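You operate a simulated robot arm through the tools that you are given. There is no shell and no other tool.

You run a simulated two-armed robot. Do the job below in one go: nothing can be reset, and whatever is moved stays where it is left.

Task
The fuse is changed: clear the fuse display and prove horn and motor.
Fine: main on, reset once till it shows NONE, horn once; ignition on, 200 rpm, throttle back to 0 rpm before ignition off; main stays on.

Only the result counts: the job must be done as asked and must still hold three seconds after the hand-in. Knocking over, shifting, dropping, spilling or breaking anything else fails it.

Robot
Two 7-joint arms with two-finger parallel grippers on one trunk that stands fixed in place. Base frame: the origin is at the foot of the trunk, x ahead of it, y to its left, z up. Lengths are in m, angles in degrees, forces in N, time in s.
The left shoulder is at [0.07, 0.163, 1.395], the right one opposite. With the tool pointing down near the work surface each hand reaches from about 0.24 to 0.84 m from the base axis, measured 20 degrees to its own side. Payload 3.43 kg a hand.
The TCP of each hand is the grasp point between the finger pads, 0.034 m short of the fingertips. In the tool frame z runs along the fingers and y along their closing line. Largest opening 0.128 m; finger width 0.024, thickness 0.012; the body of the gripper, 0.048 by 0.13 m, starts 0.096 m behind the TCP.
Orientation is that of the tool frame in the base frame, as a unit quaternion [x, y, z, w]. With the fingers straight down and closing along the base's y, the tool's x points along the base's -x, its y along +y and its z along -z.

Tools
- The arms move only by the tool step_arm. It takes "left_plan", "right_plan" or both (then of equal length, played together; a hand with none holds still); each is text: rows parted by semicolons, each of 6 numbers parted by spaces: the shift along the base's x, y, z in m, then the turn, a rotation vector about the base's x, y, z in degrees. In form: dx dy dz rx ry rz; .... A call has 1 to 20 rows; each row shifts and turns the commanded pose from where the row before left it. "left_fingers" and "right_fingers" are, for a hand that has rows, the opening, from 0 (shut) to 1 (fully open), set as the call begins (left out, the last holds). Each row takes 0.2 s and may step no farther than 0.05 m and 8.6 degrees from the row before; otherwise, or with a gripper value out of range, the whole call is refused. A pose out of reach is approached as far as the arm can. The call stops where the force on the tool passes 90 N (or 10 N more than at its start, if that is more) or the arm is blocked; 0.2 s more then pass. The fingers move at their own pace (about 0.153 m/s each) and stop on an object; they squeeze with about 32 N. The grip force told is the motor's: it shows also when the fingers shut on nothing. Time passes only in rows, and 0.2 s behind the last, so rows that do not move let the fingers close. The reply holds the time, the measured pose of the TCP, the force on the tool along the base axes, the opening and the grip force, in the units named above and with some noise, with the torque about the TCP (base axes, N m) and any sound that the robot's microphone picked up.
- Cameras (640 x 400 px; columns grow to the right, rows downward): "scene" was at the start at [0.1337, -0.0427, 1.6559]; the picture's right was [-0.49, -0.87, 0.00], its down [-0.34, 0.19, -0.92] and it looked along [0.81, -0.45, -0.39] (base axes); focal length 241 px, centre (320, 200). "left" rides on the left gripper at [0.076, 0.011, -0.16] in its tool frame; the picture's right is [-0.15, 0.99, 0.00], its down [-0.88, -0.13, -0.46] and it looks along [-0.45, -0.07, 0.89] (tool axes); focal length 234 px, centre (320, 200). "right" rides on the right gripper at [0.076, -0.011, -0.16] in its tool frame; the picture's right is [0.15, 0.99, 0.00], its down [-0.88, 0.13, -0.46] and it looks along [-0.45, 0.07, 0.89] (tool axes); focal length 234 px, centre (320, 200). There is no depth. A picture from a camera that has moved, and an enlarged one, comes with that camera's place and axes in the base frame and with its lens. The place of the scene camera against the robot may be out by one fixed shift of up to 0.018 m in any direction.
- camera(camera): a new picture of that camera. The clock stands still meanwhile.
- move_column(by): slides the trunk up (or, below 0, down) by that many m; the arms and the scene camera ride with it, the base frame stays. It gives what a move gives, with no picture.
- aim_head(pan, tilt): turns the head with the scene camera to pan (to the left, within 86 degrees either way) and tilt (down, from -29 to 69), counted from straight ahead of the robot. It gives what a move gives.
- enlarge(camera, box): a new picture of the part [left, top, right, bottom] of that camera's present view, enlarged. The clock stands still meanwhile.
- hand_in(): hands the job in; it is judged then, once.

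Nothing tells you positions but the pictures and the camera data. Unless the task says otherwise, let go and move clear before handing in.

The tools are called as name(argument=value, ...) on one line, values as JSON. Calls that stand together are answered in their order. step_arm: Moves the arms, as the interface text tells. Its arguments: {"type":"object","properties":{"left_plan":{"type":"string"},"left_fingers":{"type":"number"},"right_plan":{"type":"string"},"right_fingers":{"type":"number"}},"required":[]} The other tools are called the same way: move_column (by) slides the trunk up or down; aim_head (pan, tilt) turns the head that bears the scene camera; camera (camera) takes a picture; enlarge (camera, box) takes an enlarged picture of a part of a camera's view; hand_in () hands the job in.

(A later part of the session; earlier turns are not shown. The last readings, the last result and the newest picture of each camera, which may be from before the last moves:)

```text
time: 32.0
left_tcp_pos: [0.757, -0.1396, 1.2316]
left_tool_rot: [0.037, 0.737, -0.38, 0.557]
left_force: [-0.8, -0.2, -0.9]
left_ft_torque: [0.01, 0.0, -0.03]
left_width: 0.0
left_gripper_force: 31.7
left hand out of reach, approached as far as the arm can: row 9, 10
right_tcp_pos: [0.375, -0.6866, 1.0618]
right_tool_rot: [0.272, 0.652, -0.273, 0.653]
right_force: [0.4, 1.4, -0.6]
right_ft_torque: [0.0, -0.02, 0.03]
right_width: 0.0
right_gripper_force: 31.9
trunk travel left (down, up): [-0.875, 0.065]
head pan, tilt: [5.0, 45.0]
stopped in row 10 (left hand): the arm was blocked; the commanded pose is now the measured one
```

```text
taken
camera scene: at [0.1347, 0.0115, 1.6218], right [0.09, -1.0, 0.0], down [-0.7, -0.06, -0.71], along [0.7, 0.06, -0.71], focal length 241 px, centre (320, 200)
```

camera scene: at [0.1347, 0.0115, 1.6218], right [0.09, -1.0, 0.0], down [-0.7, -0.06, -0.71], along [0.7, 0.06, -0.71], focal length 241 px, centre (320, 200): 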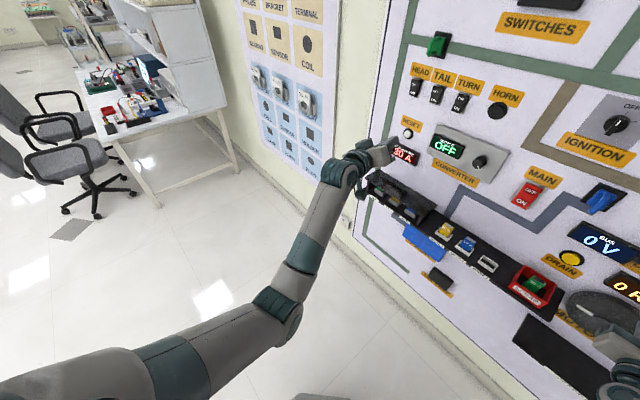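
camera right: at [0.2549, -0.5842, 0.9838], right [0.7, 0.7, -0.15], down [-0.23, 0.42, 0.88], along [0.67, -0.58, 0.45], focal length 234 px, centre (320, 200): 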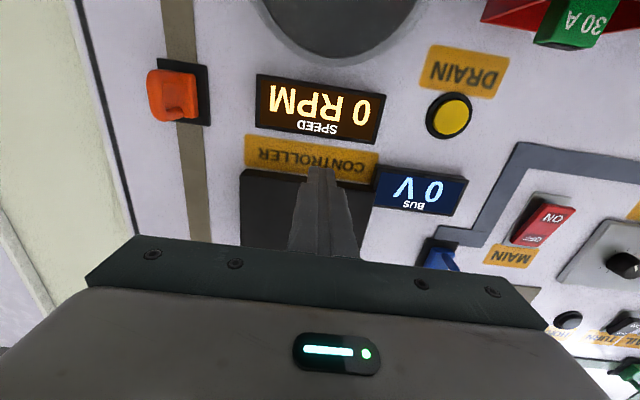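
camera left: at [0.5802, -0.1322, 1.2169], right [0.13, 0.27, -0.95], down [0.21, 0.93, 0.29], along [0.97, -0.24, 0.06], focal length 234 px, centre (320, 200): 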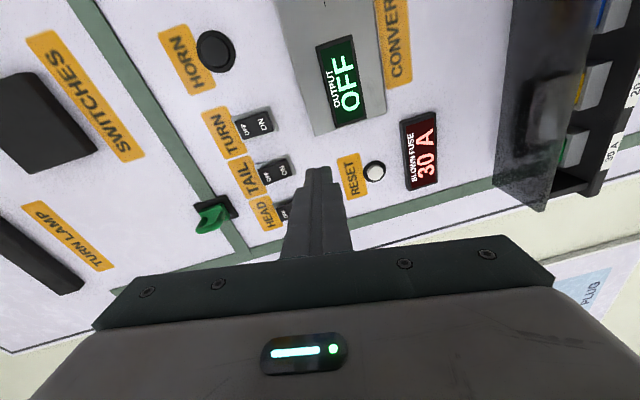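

The upper arm seems stopped at the shoulder when reaching across this low. Lowering the trunk should let the arms work at shoulder height, so I'll raise the right hand first to keep it clear, then slide the trunk down.

step_arm(right_plan="0 0 0.04 0 0 0;0 0 0.04 0 0 0;0 0 0.04 0 0 0;0 0 0.04 0 0 0;0 0 0.04 0 0 0;0 0 0.04 0 0 0", left_plan="-0.01 0.01 0.02 0 0 0;0 0.01 0.02 0 0 0;0 0 0.02 0 0 0;0 0 0.02 0 0 0;0 0 0.02 0 0 0;0 0 0 0 0 0")

move_column(by=-0.25)

aim_head(pan=-45, tilt=12)

camera(camera="scene")

```text
time: 33.5
left_tcp_pos: [0.7426, -0.1179, 1.3109]
left_tool_rot: [0.038, 0.736, -0.386, 0.555]
left_force: [-0.6, -0.1, 0.5]
left_ft_torque: [-0.04, -0.04, -0.02]
left_width: 0.0002
left_gripper_force: 31.8
left hand out of reach, approached as far as the arm can: row 4, 5
right_tcp_pos: [0.3753, -0.6873, 1.3017]
right_tool_rot: [0.271, 0.652, -0.272, 0.654]
right_force: [0.5, 0.6, 0.7]
right_ft_torque: [0.02, 0.02, 0.0]
right_width: 0.0
right_gripper_force: 32.5
trunk travel left (down, up): [-0.875, 0.065]
head pan, tilt: [5.0, 45.0]
```

```text
time: 36.0
left_tcp_pos: [0.7426, -0.1187, 1.0595]
left_tool_rot: [0.038, 0.737, -0.384, 0.556]
left_force: [0.0, 0.0, 0.1]
left_ft_torque: [0.02, 0.01, -0.02]
left_width: 0.0001
left_gripper_force: 31.4
right_tcp_pos: [0.3752, -0.6883, 1.0501]
right_tool_rot: [0.272, 0.652, -0.272, 0.654]
right_force: [0.1, -0.7, -0.4]
right_ft_torque: [0.01, 0.0, -0.02]
right_width: 0.0
right_gripper_force: 31.8
trunk travel left (down, up): [-0.625, 0.315]
head pan, tilt: [5.0, 45.0]
```

```text
time: 37.2
left_tcp_pos: [0.7438, -0.1192, 1.061]
left_tool_rot: [0.039, 0.737, -0.384, 0.556]
left_force: [0.3, -0.4, 0.2]
left_ft_torque: [-0.02, 0.02, 0.0]
left_width: 0.0
left_gripper_force: 32.5
right_tcp_pos: [0.3754, -0.6889, 1.0497]
right_tool_rot: [0.272, 0.653, -0.272, 0.653]
right_force: [-0.4, 0.2, 0.5]
right_ft_torque: [0.01, 0.02, -0.07]
right_width: 0.0002
right_gripper_force: 32.1
trunk travel left (down, up): [-0.625, 0.315]
head pan, tilt: [-45.0, 12.0]
```

```text
taken
camera scene: at [0.1187, -0.0636, 1.4235], right [-0.71, -0.71, 0.0], down [-0.15, 0.15, -0.98], along [0.69, -0.69, -0.21], focal length 241 px, centre (320, 200)
```

scene: 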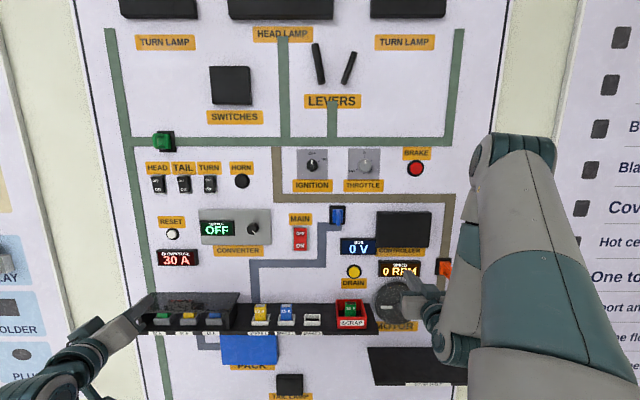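

Now the shoulder is near control height. I'll probe moving the left hand right and up again.

step_arm(left_plan="-0.0212 -0.0212 0.015 0 0 -1.2;-0.0212 -0.0212 0.015 0 0 -1.2;-0.0212 -0.0212 0.015 0 0 -1.2;-0.0212 -0.0212 0.015 0 0 -1.2;-0.0212 -0.0212 0.015 0 0 -1.2;-0.0212 -0.0212 0.015 0 0 -1.2")

camera(camera="scene")

```text
time: 37.9
left_tcp_pos: [0.7357, -0.082, 1.0415]
left_tool_rot: [0.067, 0.749, -0.335, 0.568]
left_force: [-0.4, -0.5, -0.5]
left_ft_torque: [0.03, 0.02, 0.01]
left_width: 0.0
left_gripper_force: 31.8
left hand out of reach, approached as far as the arm can: row 1, 2, 3
right_tcp_pos: [0.3751, -0.6896, 1.0485]
right_tool_rot: [0.271, 0.653, -0.27, 0.654]
right_force: [-0.5, -0.9, -0.1]
right_ft_torque: [-0.02, 0.0, 0.02]
right_width: 0.0002
right_gripper_force: 32.2
trunk travel left (down, up): [-0.625, 0.315]
head pan, tilt: [-45.0, 12.0]
stopped in row 3 (left hand): the arm was blocked; the commanded pose is now the measured one
```

```text
taken
camera scene: at [0.1182, -0.0646, 1.4235], right [-0.71, -0.71, 0.0], down [-0.15, 0.15, -0.98], along [0.69, -0.69, -0.21], focal length 241 px, centre (320, 200)
```

scene: 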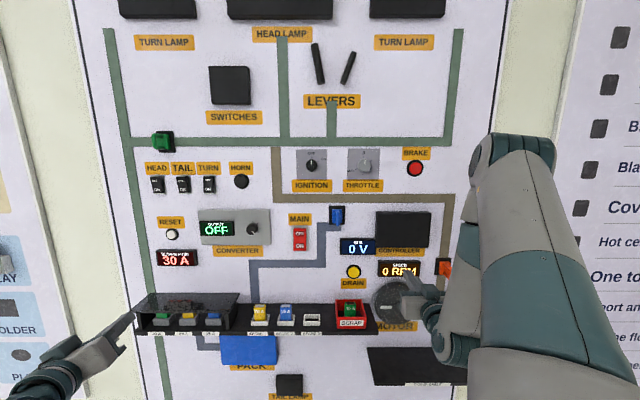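

The left arm is in a poor branch. I'll look at its posture again to decide how to re-fold it.

aim_head(pan=20, tilt=60)

camera(camera="scene")

```text
time: 39.3
left_tcp_pos: [0.7362, -0.0816, 1.041]
left_tool_rot: [0.067, 0.749, -0.335, 0.567]
left_force: [-0.2, 0.5, 0.3]
left_ft_torque: [0.02, 0.02, -0.02]
left_width: 0.0002
left_gripper_force: 31.7
right_tcp_pos: [0.3743, -0.6891, 1.0494]
right_tool_rot: [0.272, 0.652, -0.272, 0.653]
right_force: [-0.1, 0.0, 0.6]
right_ft_torque: [0.01, 0.01, 0.01]
right_width: 0.0
right_gripper_force: 32.1
trunk travel left (down, up): [-0.625, 0.315]
head pan, tilt: [20.0, 60.0]
```

```text
taken
camera scene: at [0.1153, 0.0251, 1.3524], right [0.34, -0.94, 0.0], down [-0.81, -0.3, -0.5], along [0.47, 0.17, -0.87], focal length 241 px, centre (320, 200)
```

scene: 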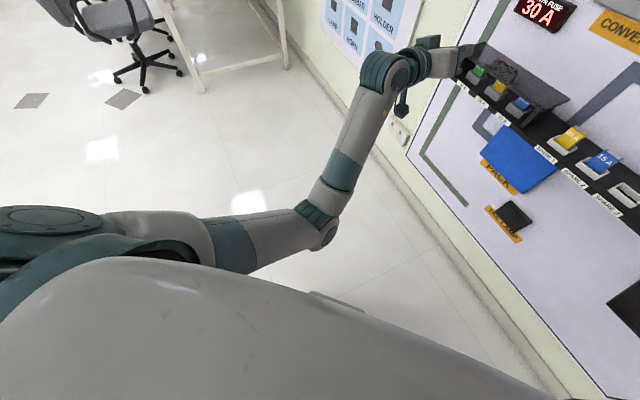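

The robot's chest is what stops the low upper arm from crossing right. I'll re-fold the left arm to its starting tool-down, high-elbow posture, and approach the board from there.

step_arm(left_plan="-0.02 0.02 0.02 0 0 0;-0.02 0.01 0.03 3.5 5.92 0.7;-0.018 0 0.025 3.5 5.92 0.7;-0.018 0 0.025 3.5 5.92 0.7;-0.018 0 0.025 3.5 5.92 0.7;-0.018 0 0.025 3.5 5.92 0.7;-0.018 -0.005 0.025 3.5 5.92 0.7;-0.018 -0.005 0.025 3.5 5.92 0.7;-0.018 -0.005 0.025 3.5 5.92 0.7;-0.018 -0.005 0.025 3.5 5.92 0.7;-0.018 -0.005 0.025 3.5 5.92 0.7;-0.018 -0.005 0.025 3.5 5.92 0.7;0 0 0.025 3.5 5.92 0.7")

camera(camera="scene")

```text
time: 42.1
left_tcp_pos: [0.5125, -0.0878, 1.3685]
left_tool_rot: [-0.002, 1.0, -0.002, 0.0]
left_force: [-0.9, 1.0, -0.3]
left_ft_torque: [0.05, -0.01, 0.02]
left_width: 0.0002
left_gripper_force: 32.0
right_tcp_pos: [0.3734, -0.691, 1.0488]
right_tool_rot: [0.272, 0.652, -0.271, 0.653]
right_force: [0.1, -0.6, -0.2]
right_ft_torque: [-0.02, -0.03, 0.02]
right_width: 0.0
right_gripper_force: 32.3
trunk travel left (down, up): [-0.625, 0.315]
head pan, tilt: [20.0, 60.0]
```

```text
taken
camera scene: at [0.1136, 0.0233, 1.3525], right [0.34, -0.94, 0.0], down [-0.81, -0.3, -0.5], along [0.47, 0.17, -0.87], focal length 241 px, centre (320, 200)
```

scene: 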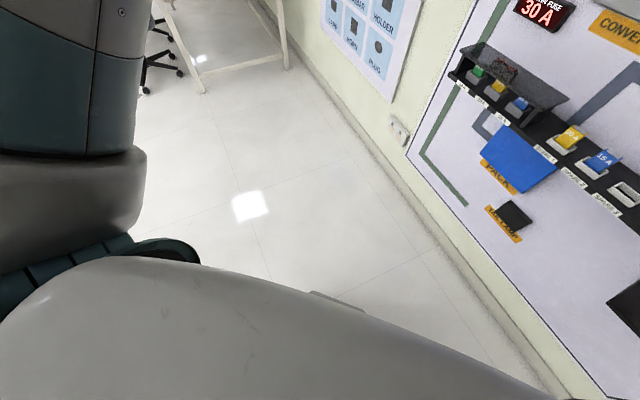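

Now the upper arm is raised and every row was reached. I'll swing the tool up and toward the board's normal from this posture.

step_arm(left_plan="0.0098 -0.02 -0.0049 -2.51 -6.07 -2.51;0.0098 -0.02 -0.0049 -2.51 -6.07 -2.51;0.0098 -0.02 -0.0049 -2.51 -6.07 -2.51;0.0098 -0.02 -0.0049 -2.51 -6.07 -2.51;0.0098 -0.02 -0.0049 -2.51 -6.07 -2.51;0.0098 -0.02 -0.0049 -2.51 -6.07 -2.51;0.0098 -0.02 -0.0049 -2.51 -6.07 -2.51;0.0098 -0.02 -0.0049 -2.51 -6.07 -2.51;0.0098 -0.02 -0.0049 -2.51 -6.07 -2.51;0.0098 -0.02 -0.0049 -2.51 -6.07 -2.51;0.0098 -0.02 -0.0049 -2.51 -6.07 -2.51;0.0098 -0.02 -0.0049 -2.51 -6.07 -2.51;0.0098 -0.02 -0.0049 -2.51 -6.07 -2.51;0.0098 -0.02 -0.0049 -2.51 -6.07 -2.51")

aim_head(pan=-45, tilt=12)

camera(camera="scene")

camera(camera="left")

```text
time: 45.1
left_tcp_pos: [0.6524, -0.3655, 1.2978]
left_tool_rot: [0.27, 0.653, -0.273, 0.653]
left_force: [-0.7, -0.3, -0.6]
left_ft_torque: [0.02, 0.02, -0.03]
left_width: 0.0
left_gripper_force: 32.2
right_tcp_pos: [0.3763, -0.6889, 1.0491]
right_tool_rot: [0.272, 0.653, -0.271, 0.652]
right_force: [0.2, -0.3, -0.4]
right_ft_torque: [-0.03, -0.01, 0.01]
right_width: 0.0
right_gripper_force: 32.3
trunk travel left (down, up): [-0.625, 0.315]
head pan, tilt: [20.0, 60.0]
```

```text
time: 46.5
left_tcp_pos: [0.651, -0.3646, 1.2987]
left_tool_rot: [0.271, 0.653, -0.273, 0.653]
left_force: [-0.7, 0.6, 0.3]
left_ft_torque: [-0.01, -0.03, 0.03]
left_width: 0.0
left_gripper_force: 31.9
right_tcp_pos: [0.3752, -0.6889, 1.0477]
right_tool_rot: [0.271, 0.652, -0.271, 0.654]
right_force: [-0.2, 0.3, 0.6]
right_ft_torque: [-0.02, 0.02, 0.0]
right_width: 0.0
right_gripper_force: 31.4
trunk travel left (down, up): [-0.625, 0.315]
head pan, tilt: [-45.0, 12.0]
```

```text
taken
camera scene: at [0.1187, -0.0636, 1.4235], right [-0.71, -0.71, 0.0], down [-0.15, 0.15, -0.98], along [0.69, -0.69, -0.21], focal length 241 px, centre (320, 200)
```

scene: 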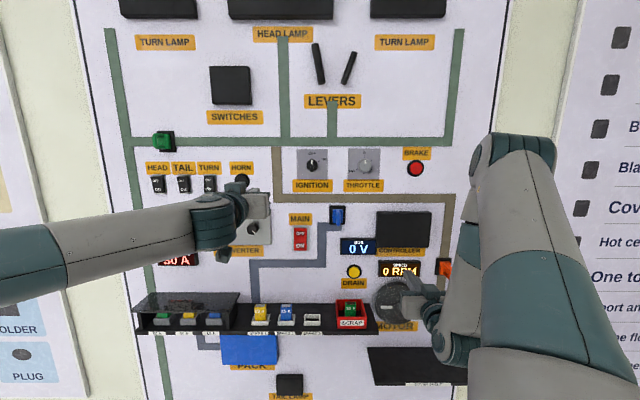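

```text
taken
camera left: at [0.5464, -0.2424, 1.2216], right [0.7, 0.7, 0.14], down [-0.41, 0.23, 0.88], along [0.58, -0.68, 0.45], focal length 234 px, centre (320, 200)
```

left: 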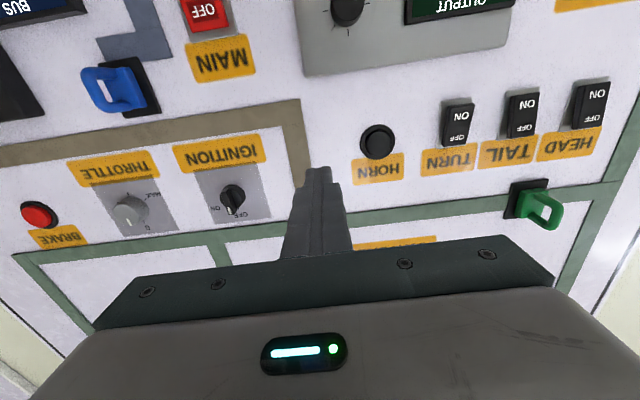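

The left hand is now square to the board and freely reachable. Triangulating gives the wall at d≈0.873, with MAIN's ON half near u=-0.10, z≈1.09; I'll move to a standoff in front of it.

step_arm(left_plan="-0.0142 -0.01 -0.0348 0 0 0;-0.0142 -0.01 -0.0348 0 0 0;-0.0142 -0.01 -0.0348 0 0 0;-0.0142 -0.01 -0.0348 0 0 0;-0.0142 -0.01 -0.0348 0 0 0;-0.0142 -0.01 -0.0348 0 0 0")

camera(camera="scene")

camera(camera="left")

camera(camera="right")

```text
time: 47.9
left_tcp_pos: [0.6408, -0.3725, 1.2715]
left_tool_rot: [0.271, 0.653, -0.273, 0.653]
left_force: [0.0, -0.5, -0.6]
left_ft_torque: [0.04, 0.02, -0.01]
left_width: 0.0001
left_gripper_force: 31.7
left hand out of reach, approached as far as the arm can: row 1, 2, 3, 4, 5, 6
right_tcp_pos: [0.3749, -0.6901, 1.0495]
right_tool_rot: [0.271, 0.653, -0.271, 0.654]
right_force: [0.6, 0.2, -0.3]
right_ft_torque: [0.01, 0.01, 0.02]
right_width: 0.0
right_gripper_force: 32.0
trunk travel left (down, up): [-0.625, 0.315]
head pan, tilt: [-45.0, 12.0]
```

```text
taken
camera scene: at [0.1187, -0.0638, 1.4235], right [-0.71, -0.71, 0.0], down [-0.15, 0.15, -0.98], along [0.69, -0.69, -0.21], focal length 241 px, centre (320, 200)
```

scene: 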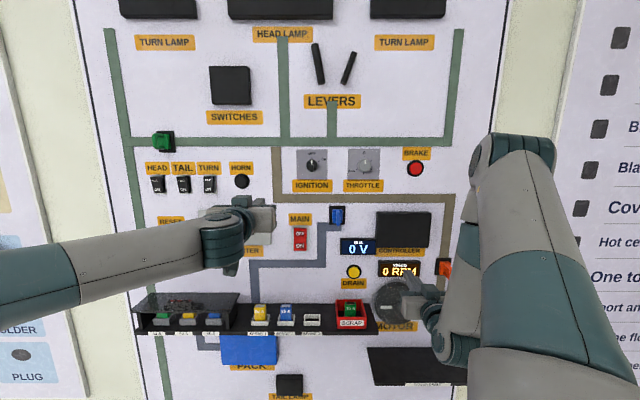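

```text
taken
camera left: at [0.5366, -0.2502, 1.1951], right [0.7, 0.7, 0.14], down [-0.41, 0.23, 0.88], along [0.58, -0.68, 0.45], focal length 234 px, centre (320, 200)
```

left: 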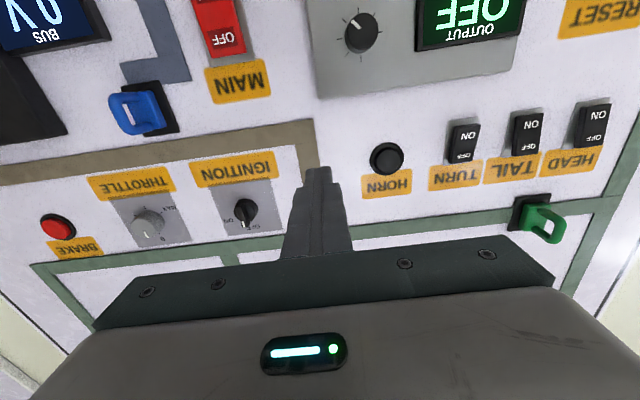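

```text
taken
camera right: at [0.2546, -0.5841, 0.9733], right [0.7, 0.7, -0.15], down [-0.23, 0.42, 0.88], along [0.67, -0.58, 0.45], focal length 234 px, centre (320, 200)
```

right: 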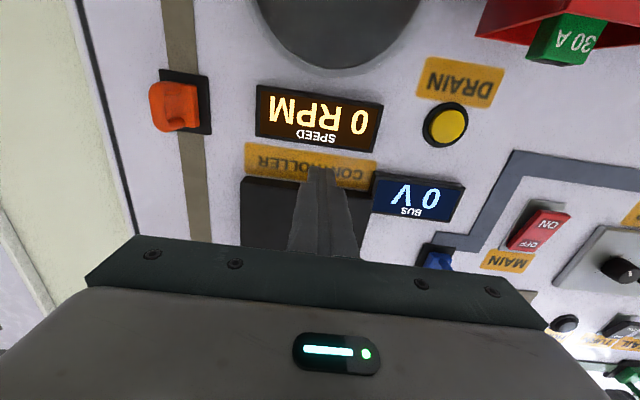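

The left arm hit a limit moving down-right at this depth. I'll try extending toward the wall first over the blank area, which straightens the wrist, and then go right and down.

step_arm(left_plan="0.0141 -0.0141 0 0 0 0;0.0141 -0.0141 0 0 0 0;0.0141 -0.0141 0 0 0 0;-0.0141 -0.0141 0 0 0 -2;-0.0141 -0.0141 0 0 0 -2;-0.0141 -0.0141 0 0 0 -2;-0.0141 -0.0141 0 0 0 -2")

```text
time: 49.5
left_tcp_pos: [0.6275, -0.4702, 1.2718]
left_tool_rot: [0.315, 0.632, -0.319, 0.632]
left_force: [0.3, -0.4, -0.5]
left_ft_torque: [0.0, -0.02, 0.03]
left_width: 0.0001
left_gripper_force: 31.8
right_tcp_pos: [0.3749, -0.6893, 1.0496]
right_tool_rot: [0.272, 0.653, -0.272, 0.653]
right_force: [0.4, 0.2, -0.6]
right_ft_torque: [0.0, 0.01, 0.05]
right_width: 0.0
right_gripper_force: 31.8
trunk travel left (down, up): [-0.625, 0.315]
head pan, tilt: [-45.0, 12.0]
```

Extending first worked; the hand is now reachable at u≈-0.11. Next I lower it in front of MAIN's ON half, with a little extra clearance.

step_arm(left_plan="-0.003 0.003 -0.036 0 0 0;-0.003 0.003 -0.036 0 0 0;-0.002 0.002 -0.036 0 0 0;0 0 -0.036 0 0 0;0 0 -0.036 0 0 0")

camera(camera="scene")

camera(camera="left")

camera(camera="right")

```text
time: 50.7
left_tcp_pos: [0.6676, -0.4724, 1.1994]
left_tool_rot: [0.328, 0.639, -0.321, 0.617]
left_force: [0.7, 1.5, 0.1]
left_ft_torque: [0.02, -0.01, -0.01]
left_width: 0.0
left_gripper_force: 31.9
left hand out of reach, approached as far as the arm can: row 1, 2, 3, 4, 5
right_tcp_pos: [0.3763, -0.6894, 1.0484]
right_tool_rot: [0.271, 0.653, -0.272, 0.653]
right_force: [-0.6, -0.3, -0.5]
right_ft_torque: [0.02, -0.02, -0.06]
right_width: 0.0
right_gripper_force: 32.0
trunk travel left (down, up): [-0.625, 0.315]
head pan, tilt: [-45.0, 12.0]
```

```text
taken
camera scene: at [0.1209, -0.0638, 1.4234], right [-0.71, -0.71, 0.0], down [-0.15, 0.15, -0.98], along [0.69, -0.69, -0.21], focal length 241 px, centre (320, 200)
```

scene: 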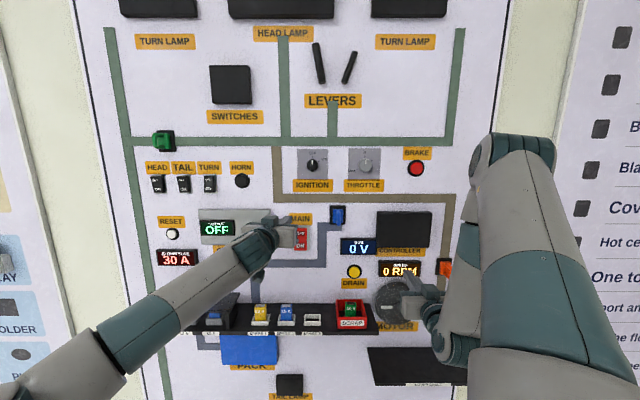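

```text
taken
camera left: at [0.5815, -0.3326, 1.1272], right [0.81, 0.57, 0.14], down [-0.35, 0.28, 0.9], along [0.47, -0.77, 0.42], focal length 234 px, centre (320, 200)
```

left: 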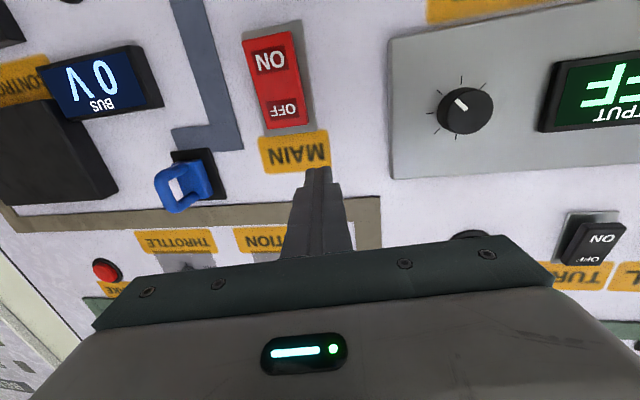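

```text
taken
camera right: at [0.2561, -0.584, 0.9729], right [0.7, 0.7, -0.15], down [-0.23, 0.42, 0.88], along [0.68, -0.58, 0.45], focal length 234 px, centre (320, 200)
```

right: 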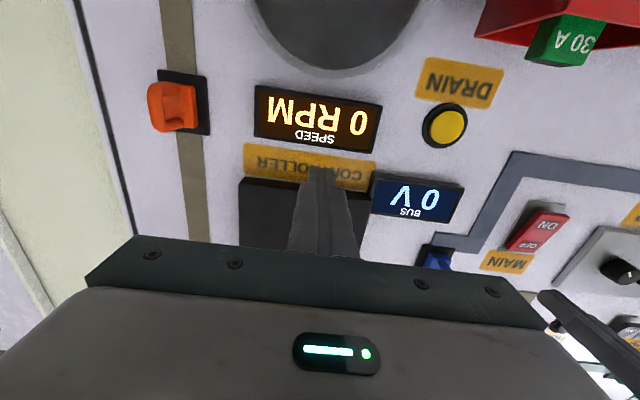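

Vertical moves are better done with the column since it keeps the arm's joint shape. I'll back the left fingertips off slightly and raise the right hand by the amount I plan to lower.

step_arm(left_plan="-0.0085 0.0085 0 0 0 0;-0.0085 0.0085 0 0 0 0;0 0 0 0 0 0", right_plan="0 0 0.037 0 0 0;0 0 0.037 0 0 0;0 0 0.037 0 0 0")

```text
time: 51.5
left_tcp_pos: [0.6681, -0.4491, 1.2219]
left_tool_rot: [0.321, 0.633, -0.321, 0.627]
left_force: [0.4, 0.4, 0.0]
left_ft_torque: [-0.02, 0.03, -0.03]
left_width: 0.0001
left_gripper_force: 32.1
left hand out of reach, approached as far as the arm can: row 1, 2
right_tcp_pos: [0.3755, -0.6867, 1.1611]
right_tool_rot: [0.272, 0.652, -0.272, 0.653]
right_force: [-0.2, 0.1, -0.5]
right_ft_torque: [0.03, -0.01, 0.0]
right_width: 0.0
right_gripper_force: 31.7
trunk travel left (down, up): [-0.625, 0.315]
head pan, tilt: [-45.0, 12.0]
```

I'll bring the left hand back to the comfortable region (slightly higher, u≈-0.10), and raise the right hand a bit more before lowering the column.

step_arm(left_plan="-0.0141 -0.0053 0.0195 0 0 0;-0.0141 -0.0053 0.0195 0 0 0;-0.0141 -0.0053 0.0195 0 0 0;-0.0141 -0.0053 0.0195 0 0 0", right_plan="0 0 0.03 0 0 0;0 0 0.03 0 0 0;0 0 0.03 0 0 0;0 0 0 0 0 0")

```text
time: 52.5
left_tcp_pos: [0.6092, -0.4738, 1.2997]
left_tool_rot: [0.316, 0.632, -0.318, 0.632]
left_force: [-0.6, 0.1, -0.4]
left_ft_torque: [0.02, 0.03, 0.03]
left_width: 0.0
left_gripper_force: 32.4
right_tcp_pos: [0.3727, -0.6891, 1.2505]
right_tool_rot: [0.272, 0.652, -0.271, 0.654]
right_force: [-0.1, 1.0, 0.6]
right_ft_torque: [-0.01, 0.0, 0.04]
right_width: 0.0
right_gripper_force: 32.3
trunk travel left (down, up): [-0.625, 0.315]
head pan, tilt: [-45.0, 12.0]
```

Both are in comfortable poses. I'll lower the column so the left fingertips come level with MAIN's ON half.

move_column(by=-0.2)

aim_head(pan=-45, tilt=5)

camera(camera="scene")

camera(camera="left")

camera(camera="right")

```text
time: 54.6
left_tcp_pos: [0.6098, -0.4731, 1.0978]
left_tool_rot: [0.316, 0.632, -0.319, 0.632]
left_force: [-0.4, -0.3, 0.0]
left_ft_torque: [-0.01, -0.01, 0.0]
left_width: 0.0
left_gripper_force: 32.2
right_tcp_pos: [0.3742, -0.6897, 1.0512]
right_tool_rot: [0.27, 0.652, -0.271, 0.654]
right_force: [-0.5, -0.3, -0.4]
right_ft_torque: [-0.01, 0.01, 0.02]
right_width: 0.0
right_gripper_force: 32.5
trunk travel left (down, up): [-0.425, 0.515]
head pan, tilt: [-45.0, 12.0]
```

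```text
time: 55.3
left_tcp_pos: [0.6107, -0.4727, 1.0976]
left_tool_rot: [0.316, 0.632, -0.318, 0.632]
left_force: [1.0, -0.5, -0.1]
left_ft_torque: [-0.02, 0.02, 0.0]
left_width: 0.0
left_gripper_force: 31.5
right_tcp_pos: [0.3739, -0.6893, 1.0497]
right_tool_rot: [0.271, 0.652, -0.271, 0.654]
right_force: [-1.1, -0.4, 0.1]
right_ft_torque: [-0.02, -0.02, 0.01]
right_width: 0.0
right_gripper_force: 32.1
trunk travel left (down, up): [-0.425, 0.515]
head pan, tilt: [-45.0, 5.0]
```

```text
taken
camera scene: at [0.1176, -0.0627, 1.2348], right [-0.71, -0.71, 0.0], down [-0.06, 0.06, -1.0], along [0.7, -0.7, -0.09], focal length 241 px, centre (320, 200)
```

scene: 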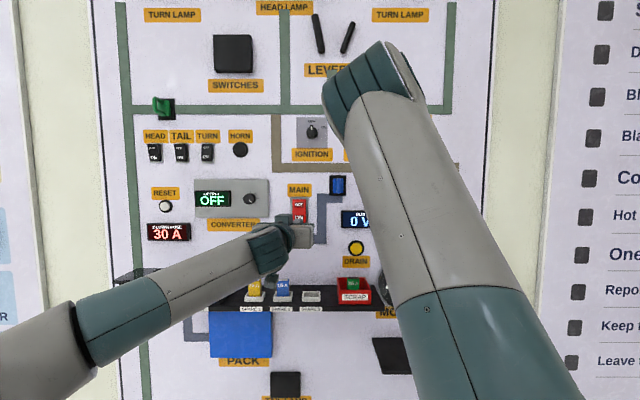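

```text
taken
camera left: at [0.5241, -0.3375, 1.0207], right [0.79, 0.59, 0.14], down [-0.38, 0.29, 0.88], along [0.48, -0.75, 0.45], focal length 234 px, centre (320, 200)
```

left: 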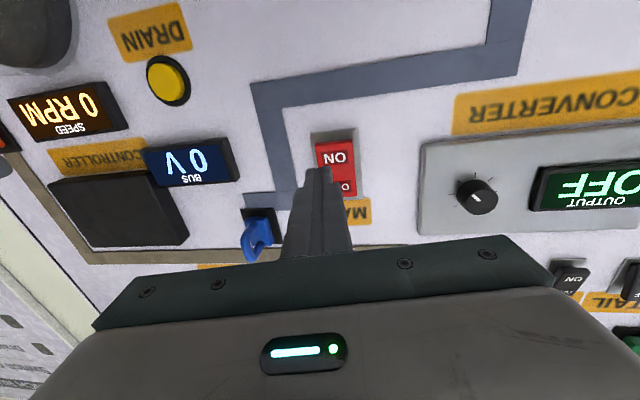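

```text
taken
camera right: at [0.2543, -0.5848, 0.974], right [0.7, 0.7, -0.15], down [-0.23, 0.42, 0.88], along [0.67, -0.58, 0.45], focal length 234 px, centre (320, 200)
```

right: 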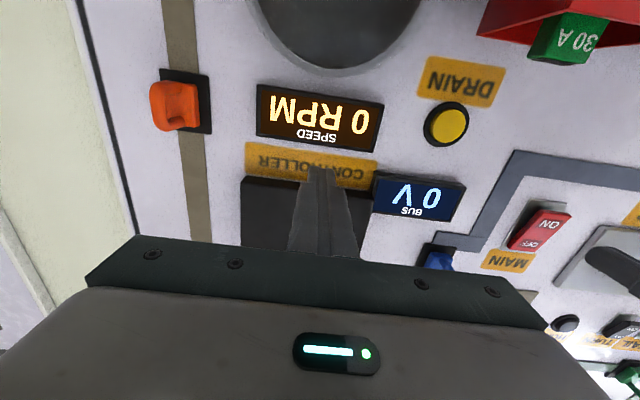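

The left fingertips are about 5 cm in front of MAIN, slightly right of centre; the ON half sits near u=-0.10, z≈1.09. I'll centre up and approach to about 2 cm.

step_arm(left_plan="0.0069 -0.0037 -0.0023 0 0 0;0.0069 -0.0037 -0.0023 0 0 0;0.0069 -0.0037 -0.0023 0 0 0;0.0069 -0.0037 -0.0023 0 0 0")

enlarge(camera="left", box=[200, 60, 480, 240])

enlarge(camera="right", box=[420, 120, 640, 320])

```text
time: 56.3
left_tcp_pos: [0.6366, -0.4811, 1.0914]
left_tool_rot: [0.316, 0.632, -0.318, 0.632]
left_force: [-0.1, 0.5, -0.8]
left_ft_torque: [-0.02, -0.01, -0.02]
left_width: 0.0
left_gripper_force: 31.6
left hand out of reach, approached as far as the arm can: row 3, 4
right_tcp_pos: [0.3742, -0.6896, 1.0496]
right_tool_rot: [0.272, 0.652, -0.272, 0.653]
right_force: [0.3, -0.1, -0.1]
right_ft_torque: [-0.03, 0.0, -0.02]
right_width: 0.0
right_gripper_force: 32.0
trunk travel left (down, up): [-0.425, 0.515]
head pan, tilt: [-45.0, 5.0]
```

```text
2.22 times, centred on (340, 150) of left
camera zoom: at [0.5486, -0.3454, 1.0139], right [0.79, 0.59, 0.14], down [-0.38, 0.29, 0.88], along [0.48, -0.75, 0.45], focal length 520 px, centre (276, 311)
```

zoom: 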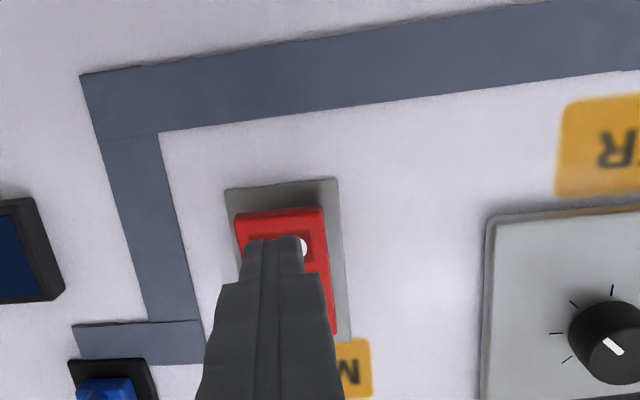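

```text
2.00 times, centred on (530, 220) of right
camera zoom: at [0.2543, -0.5848, 0.974], right [0.7, 0.7, -0.15], down [-0.23, 0.42, 0.88], along [0.67, -0.58, 0.45], focal length 468 px, centre (-100, 160)
```

zoom: 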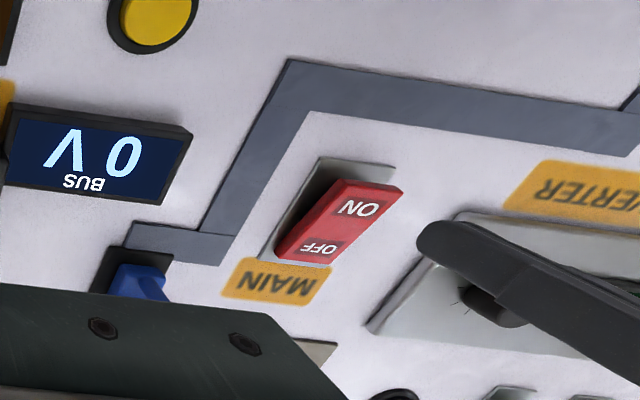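

The right camera shows the finger lined up with the red rocker's protruding ON end. I'll press inward in small steps, watching force.

step_arm(left_plan="0.0035 -0.0035 0 0 0 0;0.0035 -0.0035 0 0 0 0;0.0035 -0.0035 0 0 0 0")

enlarge(camera="right", box=[420, 120, 640, 320])

```text
time: 57.1
left_tcp_pos: [0.6357, -0.4817, 1.0924]
left_tool_rot: [0.314, 0.632, -0.318, 0.632]
left_force: [0.4, -0.1, -0.8]
left_ft_torque: [0.03, -0.01, -0.01]
left_width: 0.0
left_gripper_force: 31.7
left hand out of reach, approached as far as the arm can: row 1, 2, 3
right_tcp_pos: [0.3737, -0.6907, 1.0501]
right_tool_rot: [0.272, 0.652, -0.272, 0.654]
right_force: [-0.8, -0.2, -0.2]
right_ft_torque: [-0.03, -0.03, 0.03]
right_width: 0.0001
right_gripper_force: 31.7
trunk travel left (down, up): [-0.425, 0.515]
head pan, tilt: [-45.0, 5.0]
```

```text
2.00 times, centred on (530, 220) of right
camera zoom: at [0.2543, -0.5847, 0.974], right [0.7, 0.7, -0.15], down [-0.23, 0.42, 0.88], along [0.67, -0.58, 0.45], focal length 468 px, centre (-100, 160)
```

zoom: 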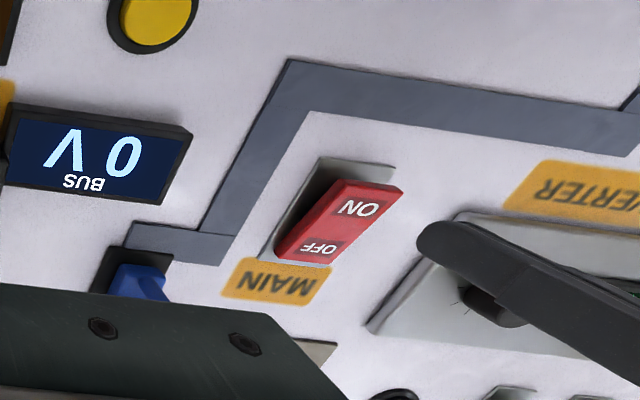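

The rocker wasn't touched; the left arm is at a reach limit right here. I'll look at its elbow posture to understand which way to re-fold.

aim_head(pan=10, tilt=35)

camera(camera="scene")

```text
time: 58.4
left_tcp_pos: [0.6355, -0.4805, 1.0916]
left_tool_rot: [0.316, 0.632, -0.318, 0.632]
left_force: [0.4, 0.2, 1.2]
left_ft_torque: [-0.03, -0.01, 0.02]
left_width: 0.0
left_gripper_force: 32.0
right_tcp_pos: [0.3748, -0.69, 1.05]
right_tool_rot: [0.272, 0.652, -0.272, 0.654]
right_force: [0.4, -0.2, 0.4]
right_ft_torque: [0.02, -0.04, 0.01]
right_width: 0.0
right_gripper_force: 32.0
trunk travel left (down, up): [-0.425, 0.515]
head pan, tilt: [10.0, 35.0]
```

```text
taken
camera scene: at [0.1394, 0.0175, 1.1867], right [0.17, -0.98, 0.0], down [-0.56, -0.1, -0.82], along [0.81, 0.14, -0.57], focal length 241 px, centre (320, 200)
```

scene: 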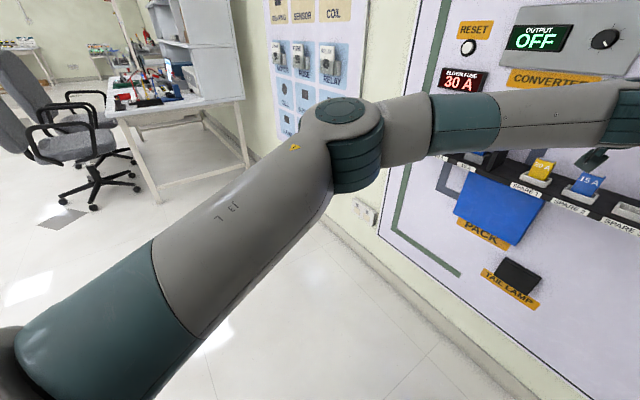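

The elbow is forward-left with the forearm almost level, which seems to be the limiting posture. Pitching the tool down a little should raise the wrist and free the arm, and an oblique press is fine for the rocker.

step_arm(left_plan="0 0 0 4 3 0;0 0 0 4 3 0;0 0 0 4 3 0;0 0 0 4 3 0")

aim_head(pan=-45, tilt=5)

enlarge(camera="right", box=[420, 120, 640, 320])

enlarge(camera="left", box=[200, 60, 480, 240])

```text
time: 59.4
left_tcp_pos: [0.6703, -0.4437, 1.106]
left_tool_rot: [0.365, 0.733, -0.258, 0.513]
left_force: [0.2, 0.1, 0.2]
left_ft_torque: [0.04, 0.04, -0.01]
left_width: 0.0003
left_gripper_force: 31.6
left hand out of reach, approached as far as the arm can: row 1, 2, 4
right_tcp_pos: [0.3753, -0.6893, 1.0504]
right_tool_rot: [0.271, 0.652, -0.272, 0.654]
right_force: [0.5, 0.7, 0.2]
right_ft_torque: [-0.05, 0.03, -0.01]
right_width: 0.0
right_gripper_force: 32.1
trunk travel left (down, up): [-0.425, 0.515]
head pan, tilt: [10.0, 35.0]
```

```text
time: 60.6
left_tcp_pos: [0.6691, -0.4442, 1.1071]
left_tool_rot: [0.366, 0.732, -0.259, 0.513]
left_force: [0.8, 0.2, -0.9]
left_ft_torque: [0.01, -0.01, 0.01]
left_width: 0.0004
left_gripper_force: 32.0
right_tcp_pos: [0.3754, -0.6895, 1.0495]
right_tool_rot: [0.271, 0.652, -0.271, 0.654]
right_force: [1.1, -0.6, 1.1]
right_ft_torque: [0.0, -0.02, 0.01]
right_width: 0.0001
right_gripper_force: 32.0
trunk travel left (down, up): [-0.425, 0.515]
head pan, tilt: [-45.0, 5.0]
```

```text
2.00 times, centred on (530, 220) of right
camera zoom: at [0.2543, -0.5847, 0.974], right [0.7, 0.7, -0.15], down [-0.23, 0.42, 0.88], along [0.67, -0.58, 0.45], focal length 468 px, centre (-100, 160)
```

zoom: 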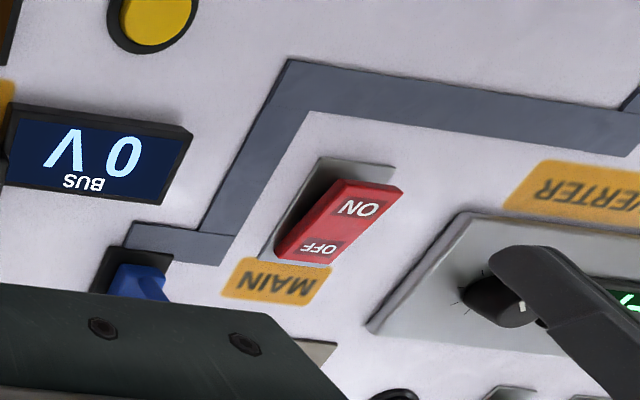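

```text
2.22 times, centred on (340, 150) of left
camera zoom: at [0.5727, -0.296, 1.0877], right [0.82, 0.55, 0.13], down [-0.18, 0.03, 0.98], along [0.54, -0.83, 0.12], focal length 520 px, centre (276, 311)
```

zoom: 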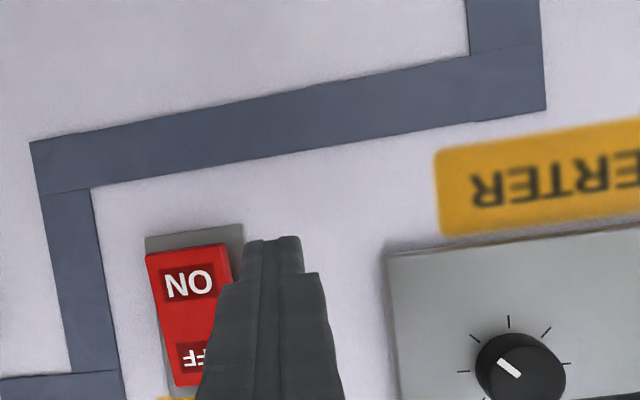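

My working hypothesis now: each upper arm can't swing more than about 20° inward, so MAIN, ignition and throttle belong to the right arm. I'll clear the left hand away to the left and probe the right arm moving left at a higher level.

step_arm(left_plan="-0.01 0.035 0 0 0 0;-0.01 0.035 0 0 0 0;-0.01 0.035 0 0 0 0;-0.01 0.035 0 0 0 0;-0.01 0.035 0 0 0 0;-0.01 0.035 0 0 0 0", right_plan="0 0 0.035 0 0 0;0 0 0.035 0 0 0;0 0 0.035 0 0 0;0 0 0.035 0 0 0;0 0 0.035 0 0 0;0 0 0.025 0 0 0")

camera(camera="scene")

```text
time: 62.0
left_tcp_pos: [0.6092, -0.2333, 1.1081]
left_tool_rot: [0.365, 0.732, -0.259, 0.513]
left_force: [-0.7, -0.9, 0.2]
left_ft_torque: [-0.01, -0.01, -0.01]
left_width: 0.0001
left_gripper_force: 31.8
right_tcp_pos: [0.3736, -0.6878, 1.2515]
right_tool_rot: [0.271, 0.652, -0.272, 0.653]
right_force: [-0.8, 1.0, 0.0]
right_ft_torque: [-0.02, 0.01, 0.0]
right_width: 0.0
right_gripper_force: 31.7
trunk travel left (down, up): [-0.425, 0.515]
head pan, tilt: [-45.0, 5.0]
```

```text
taken
camera scene: at [0.1176, -0.061, 1.235], right [-0.71, -0.71, 0.0], down [-0.06, 0.06, -1.0], along [0.7, -0.7, -0.09], focal length 241 px, centre (320, 200)
```

scene: 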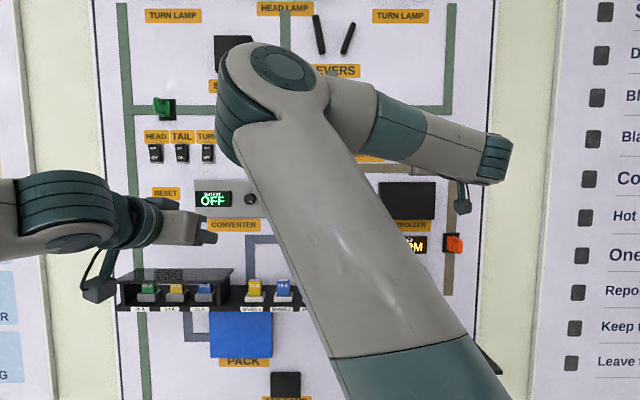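

The right elbow is now up and in, forearm level. I'll probe moving the right hand left along the board at this height.

step_arm(right_plan="0.0212 0.0212 0 0 0 0;0.0212 0.0212 0 0 0 0;0.0212 0.0212 0 0 0 0;0.0212 0.0212 0 0 0 0")

camera(camera="scene")

```text
time: 63.0
left_tcp_pos: [0.6124, -0.2326, 1.1043]
left_tool_rot: [0.363, 0.733, -0.258, 0.513]
left_force: [0.7, 0.3, 0.8]
left_ft_torque: [0.0, 0.0, -0.03]
left_width: 0.0001
left_gripper_force: 31.8
right_tcp_pos: [0.4593, -0.6052, 1.2509]
right_tool_rot: [0.272, 0.652, -0.272, 0.653]
right_force: [0.6, -0.1, -0.1]
right_ft_torque: [0.01, -0.01, -0.05]
right_width: 0.0001
right_gripper_force: 32.5
trunk travel left (down, up): [-0.425, 0.515]
head pan, tilt: [-45.0, 5.0]
```

```text
taken
camera scene: at [0.1184, -0.0618, 1.2349], right [-0.71, -0.71, 0.0], down [-0.06, 0.06, -1.0], along [0.7, -0.7, -0.09], focal length 241 px, centre (320, 200)
```

scene: 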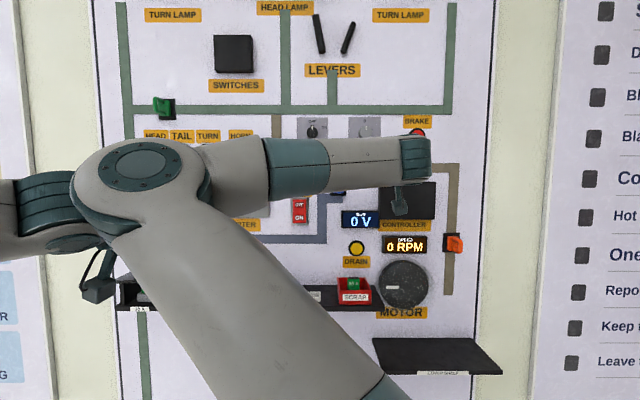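

The right hand moves left freely now. The right elbow is nearing the left wrist, so I'll clear the left arm further left before continuing.

step_arm(left_plan="-0.005 0.04 0 0 0 0;-0.005 0.04 0 0 0 0;-0.005 0.04 0 0 0 0;-0.005 0.04 0 0 0 0;-0.005 0.04 0 0 0 0;0 0.04 0 0 0 0;0 0.04 0 0 0 0;0 0.04 0 0 0 0")

step_arm(right_plan="0.0177 0.0177 0 0 0 0;0.0177 0.0177 0 0 0 0;0.0177 0.0177 0 0 0 0")

camera(camera="scene")

camera(camera="right")

```text
time: 64.8
left_tcp_pos: [0.5846, 0.0874, 1.1046]
left_tool_rot: [0.365, 0.733, -0.258, 0.512]
left_force: [-0.3, 0.7, -0.6]
left_ft_torque: [0.01, 0.01, -0.03]
left_width: 0.0
left_gripper_force: 31.9
right_tcp_pos: [0.4591, -0.6038, 1.2515]
right_tool_rot: [0.271, 0.652, -0.272, 0.654]
right_force: [0.6, 0.1, -0.7]
right_ft_torque: [0.04, 0.02, 0.03]
right_width: 0.0
right_gripper_force: 32.1
trunk travel left (down, up): [-0.425, 0.515]
head pan, tilt: [-45.0, 5.0]
```

```text
time: 65.6
left_tcp_pos: [0.585, 0.0857, 1.106]
left_tool_rot: [0.366, 0.732, -0.259, 0.513]
left_force: [-0.3, -0.1, 0.8]
left_ft_torque: [-0.01, 0.02, 0.01]
left_width: 0.0
left_gripper_force: 32.1
right_tcp_pos: [0.5128, -0.5507, 1.2498]
right_tool_rot: [0.272, 0.652, -0.272, 0.653]
right_force: [-0.5, -0.8, -0.2]
right_ft_torque: [0.0, 0.0, 0.01]
right_width: 0.0003
right_gripper_force: 32.2
trunk travel left (down, up): [-0.425, 0.515]
head pan, tilt: [-45.0, 5.0]
```

```text
taken
camera scene: at [0.1183, -0.0619, 1.2349], right [-0.71, -0.71, 0.0], down [-0.06, 0.06, -1.0], along [0.7, -0.7, -0.09], focal length 241 px, centre (320, 200)
```

scene: 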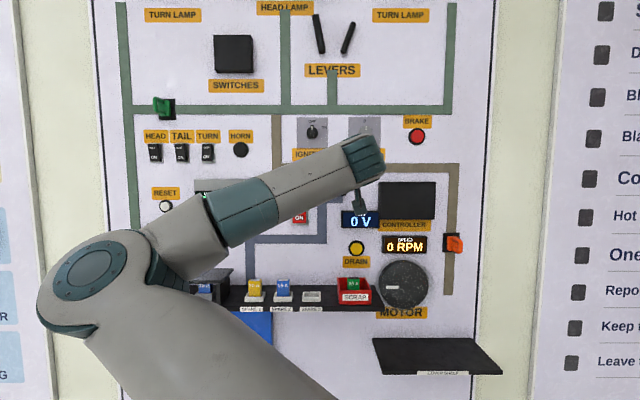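

```text
taken
camera right: at [0.3931, -0.4461, 1.1735], right [0.7, 0.7, -0.15], down [-0.23, 0.42, 0.88], along [0.67, -0.58, 0.45], focal length 234 px, centre (320, 200)
```

right: 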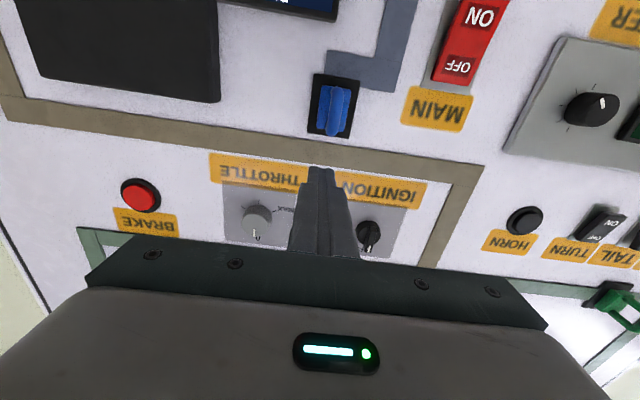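

The right arm reaches easily and its forearm now rises from a low elbow — the natural posture. I'll keep moving left in small steps toward MAIN's column.

step_arm(right_plan="0.0141 0.0141 0 0 0 0;0.0141 0.0141 0 0 0 0;0.0141 0.0141 0 0 0 0;0.0141 0.0141 0 0 0 0")

camera(camera="scene")

```text
time: 66.6
left_tcp_pos: [0.5836, 0.086, 1.1057]
left_tool_rot: [0.365, 0.733, -0.258, 0.513]
left_force: [-0.1, 0.1, 0.6]
left_ft_torque: [0.0, -0.02, 0.0]
left_width: 0.0
left_gripper_force: 32.4
right_tcp_pos: [0.5702, -0.4955, 1.2515]
right_tool_rot: [0.27, 0.652, -0.271, 0.654]
right_force: [-0.1, 0.7, -0.8]
right_ft_torque: [-0.06, 0.01, 0.01]
right_width: 0.0
right_gripper_force: 31.9
trunk travel left (down, up): [-0.425, 0.515]
head pan, tilt: [-45.0, 5.0]
```

```text
taken
camera scene: at [0.118, -0.0622, 1.2349], right [-0.71, -0.71, 0.0], down [-0.06, 0.06, -1.0], along [0.7, -0.7, -0.09], focal length 241 px, centre (320, 200)
```

scene: 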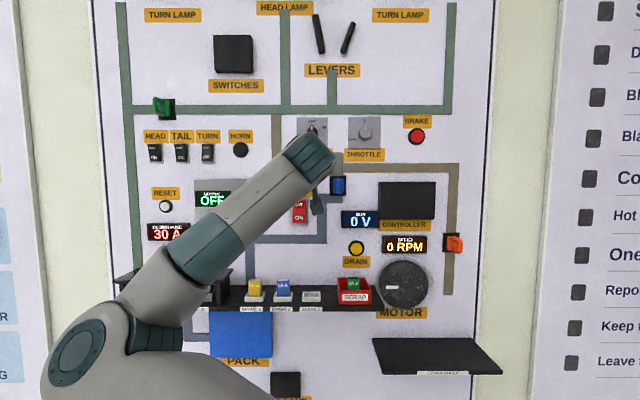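

This posture works well. I'll finish the shift to MAIN's column (u≈-0.10) and then lower the column to bring the fingertips to the ON half.

step_arm(right_plan="0.0115 0.0115 0 0 0 0;0.0115 0.0115 0 0 0 0;0.0115 0.0115 0 0 0 0")

move_column(by=-0.16)

camera(camera="scene")

camera(camera="right")

```text
time: 67.4
left_tcp_pos: [0.5846, 0.086, 1.1063]
left_tool_rot: [0.366, 0.732, -0.259, 0.513]
left_force: [-1.1, -0.3, 0.3]
left_ft_torque: [0.01, 0.01, 0.04]
left_width: 0.0002
left_gripper_force: 32.1
right_tcp_pos: [0.6047, -0.4612, 1.2494]
right_tool_rot: [0.272, 0.653, -0.272, 0.653]
right_force: [-0.6, -0.3, 0.2]
right_ft_torque: [0.0, -0.06, -0.02]
right_width: 0.0
right_gripper_force: 31.9
trunk travel left (down, up): [-0.425, 0.515]
head pan, tilt: [-45.0, 5.0]
```

```text
time: 69.2
left_tcp_pos: [0.5832, 0.0856, 0.9458]
left_tool_rot: [0.366, 0.732, -0.258, 0.513]
left_force: [0.4, -0.7, -0.5]
left_ft_torque: [0.07, 0.02, -0.01]
left_width: 0.0004
left_gripper_force: 32.1
right_tcp_pos: [0.6036, -0.4617, 1.0908]
right_tool_rot: [0.272, 0.653, -0.272, 0.653]
right_force: [0.0, 0.0, -0.1]
right_ft_torque: [-0.02, -0.02, -0.03]
right_width: 0.0
right_gripper_force: 31.9
trunk travel left (down, up): [-0.265, 0.675]
head pan, tilt: [-45.0, 5.0]
```

```text
taken
camera scene: at [0.1174, -0.0624, 1.075], right [-0.71, -0.71, 0.0], down [-0.06, 0.06, -1.0], along [0.7, -0.7, -0.09], focal length 241 px, centre (320, 200)
```

scene: 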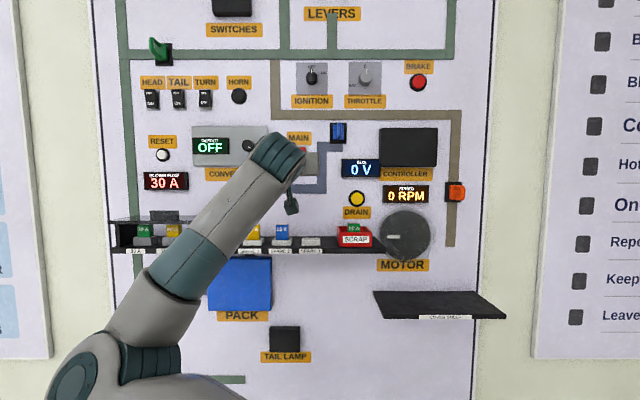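

```text
taken
camera right: at [0.4833, -0.3558, 1.0145], right [0.7, 0.7, -0.15], down [-0.23, 0.42, 0.88], along [0.67, -0.58, 0.45], focal length 234 px, centre (320, 200)
```

right: 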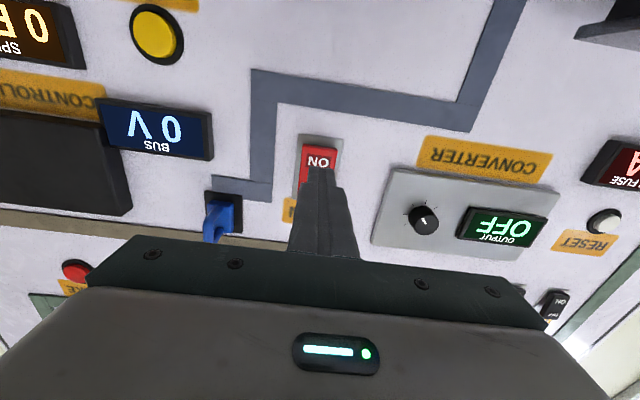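

The right fingertips are now centred on MAIN's ON end (u≈-0.10, z≈1.09) about 5 cm away. I'll approach and press in small steps.

step_arm(right_plan="0.0071 -0.0071 -0.0007 0 0 0;0.0071 -0.0071 -0.0007 0 0 0;0.0071 -0.0071 -0.0007 0 0 0;0.0071 -0.0071 -0.0007 0 0 0")

enlarge(camera="right", box=[200, 60, 480, 240])

```text
time: 70.2
left_tcp_pos: [0.5851, 0.0861, 0.9468]
left_tool_rot: [0.365, 0.733, -0.258, 0.513]
left_force: [0.3, -0.1, 0.3]
left_ft_torque: [-0.03, 0.04, 0.02]
left_width: 0.0002
left_gripper_force: 32.2
right_tcp_pos: [0.6327, -0.4894, 1.0877]
right_tool_rot: [0.271, 0.652, -0.272, 0.654]
right_force: [0.0, 0.2, 0.4]
right_ft_torque: [0.0, 0.01, -0.02]
right_width: 0.0
right_gripper_force: 32.0
trunk travel left (down, up): [-0.265, 0.675]
head pan, tilt: [-45.0, 5.0]
```

```text
2.22 times, centred on (340, 150) of right
camera zoom: at [0.5119, -0.3845, 1.0116], right [0.7, 0.7, -0.15], down [-0.23, 0.42, 0.88], along [0.67, -0.58, 0.45], focal length 520 px, centre (276, 311)
```

zoom: 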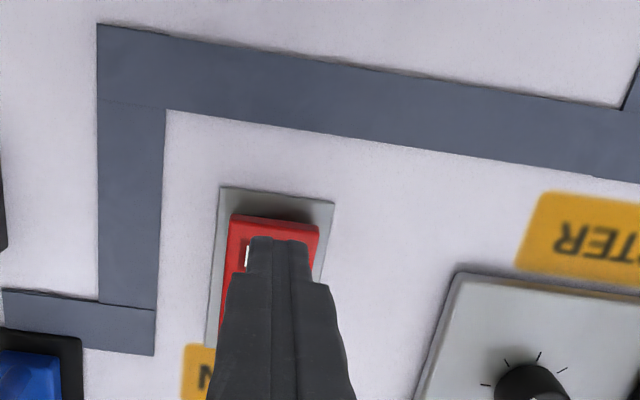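

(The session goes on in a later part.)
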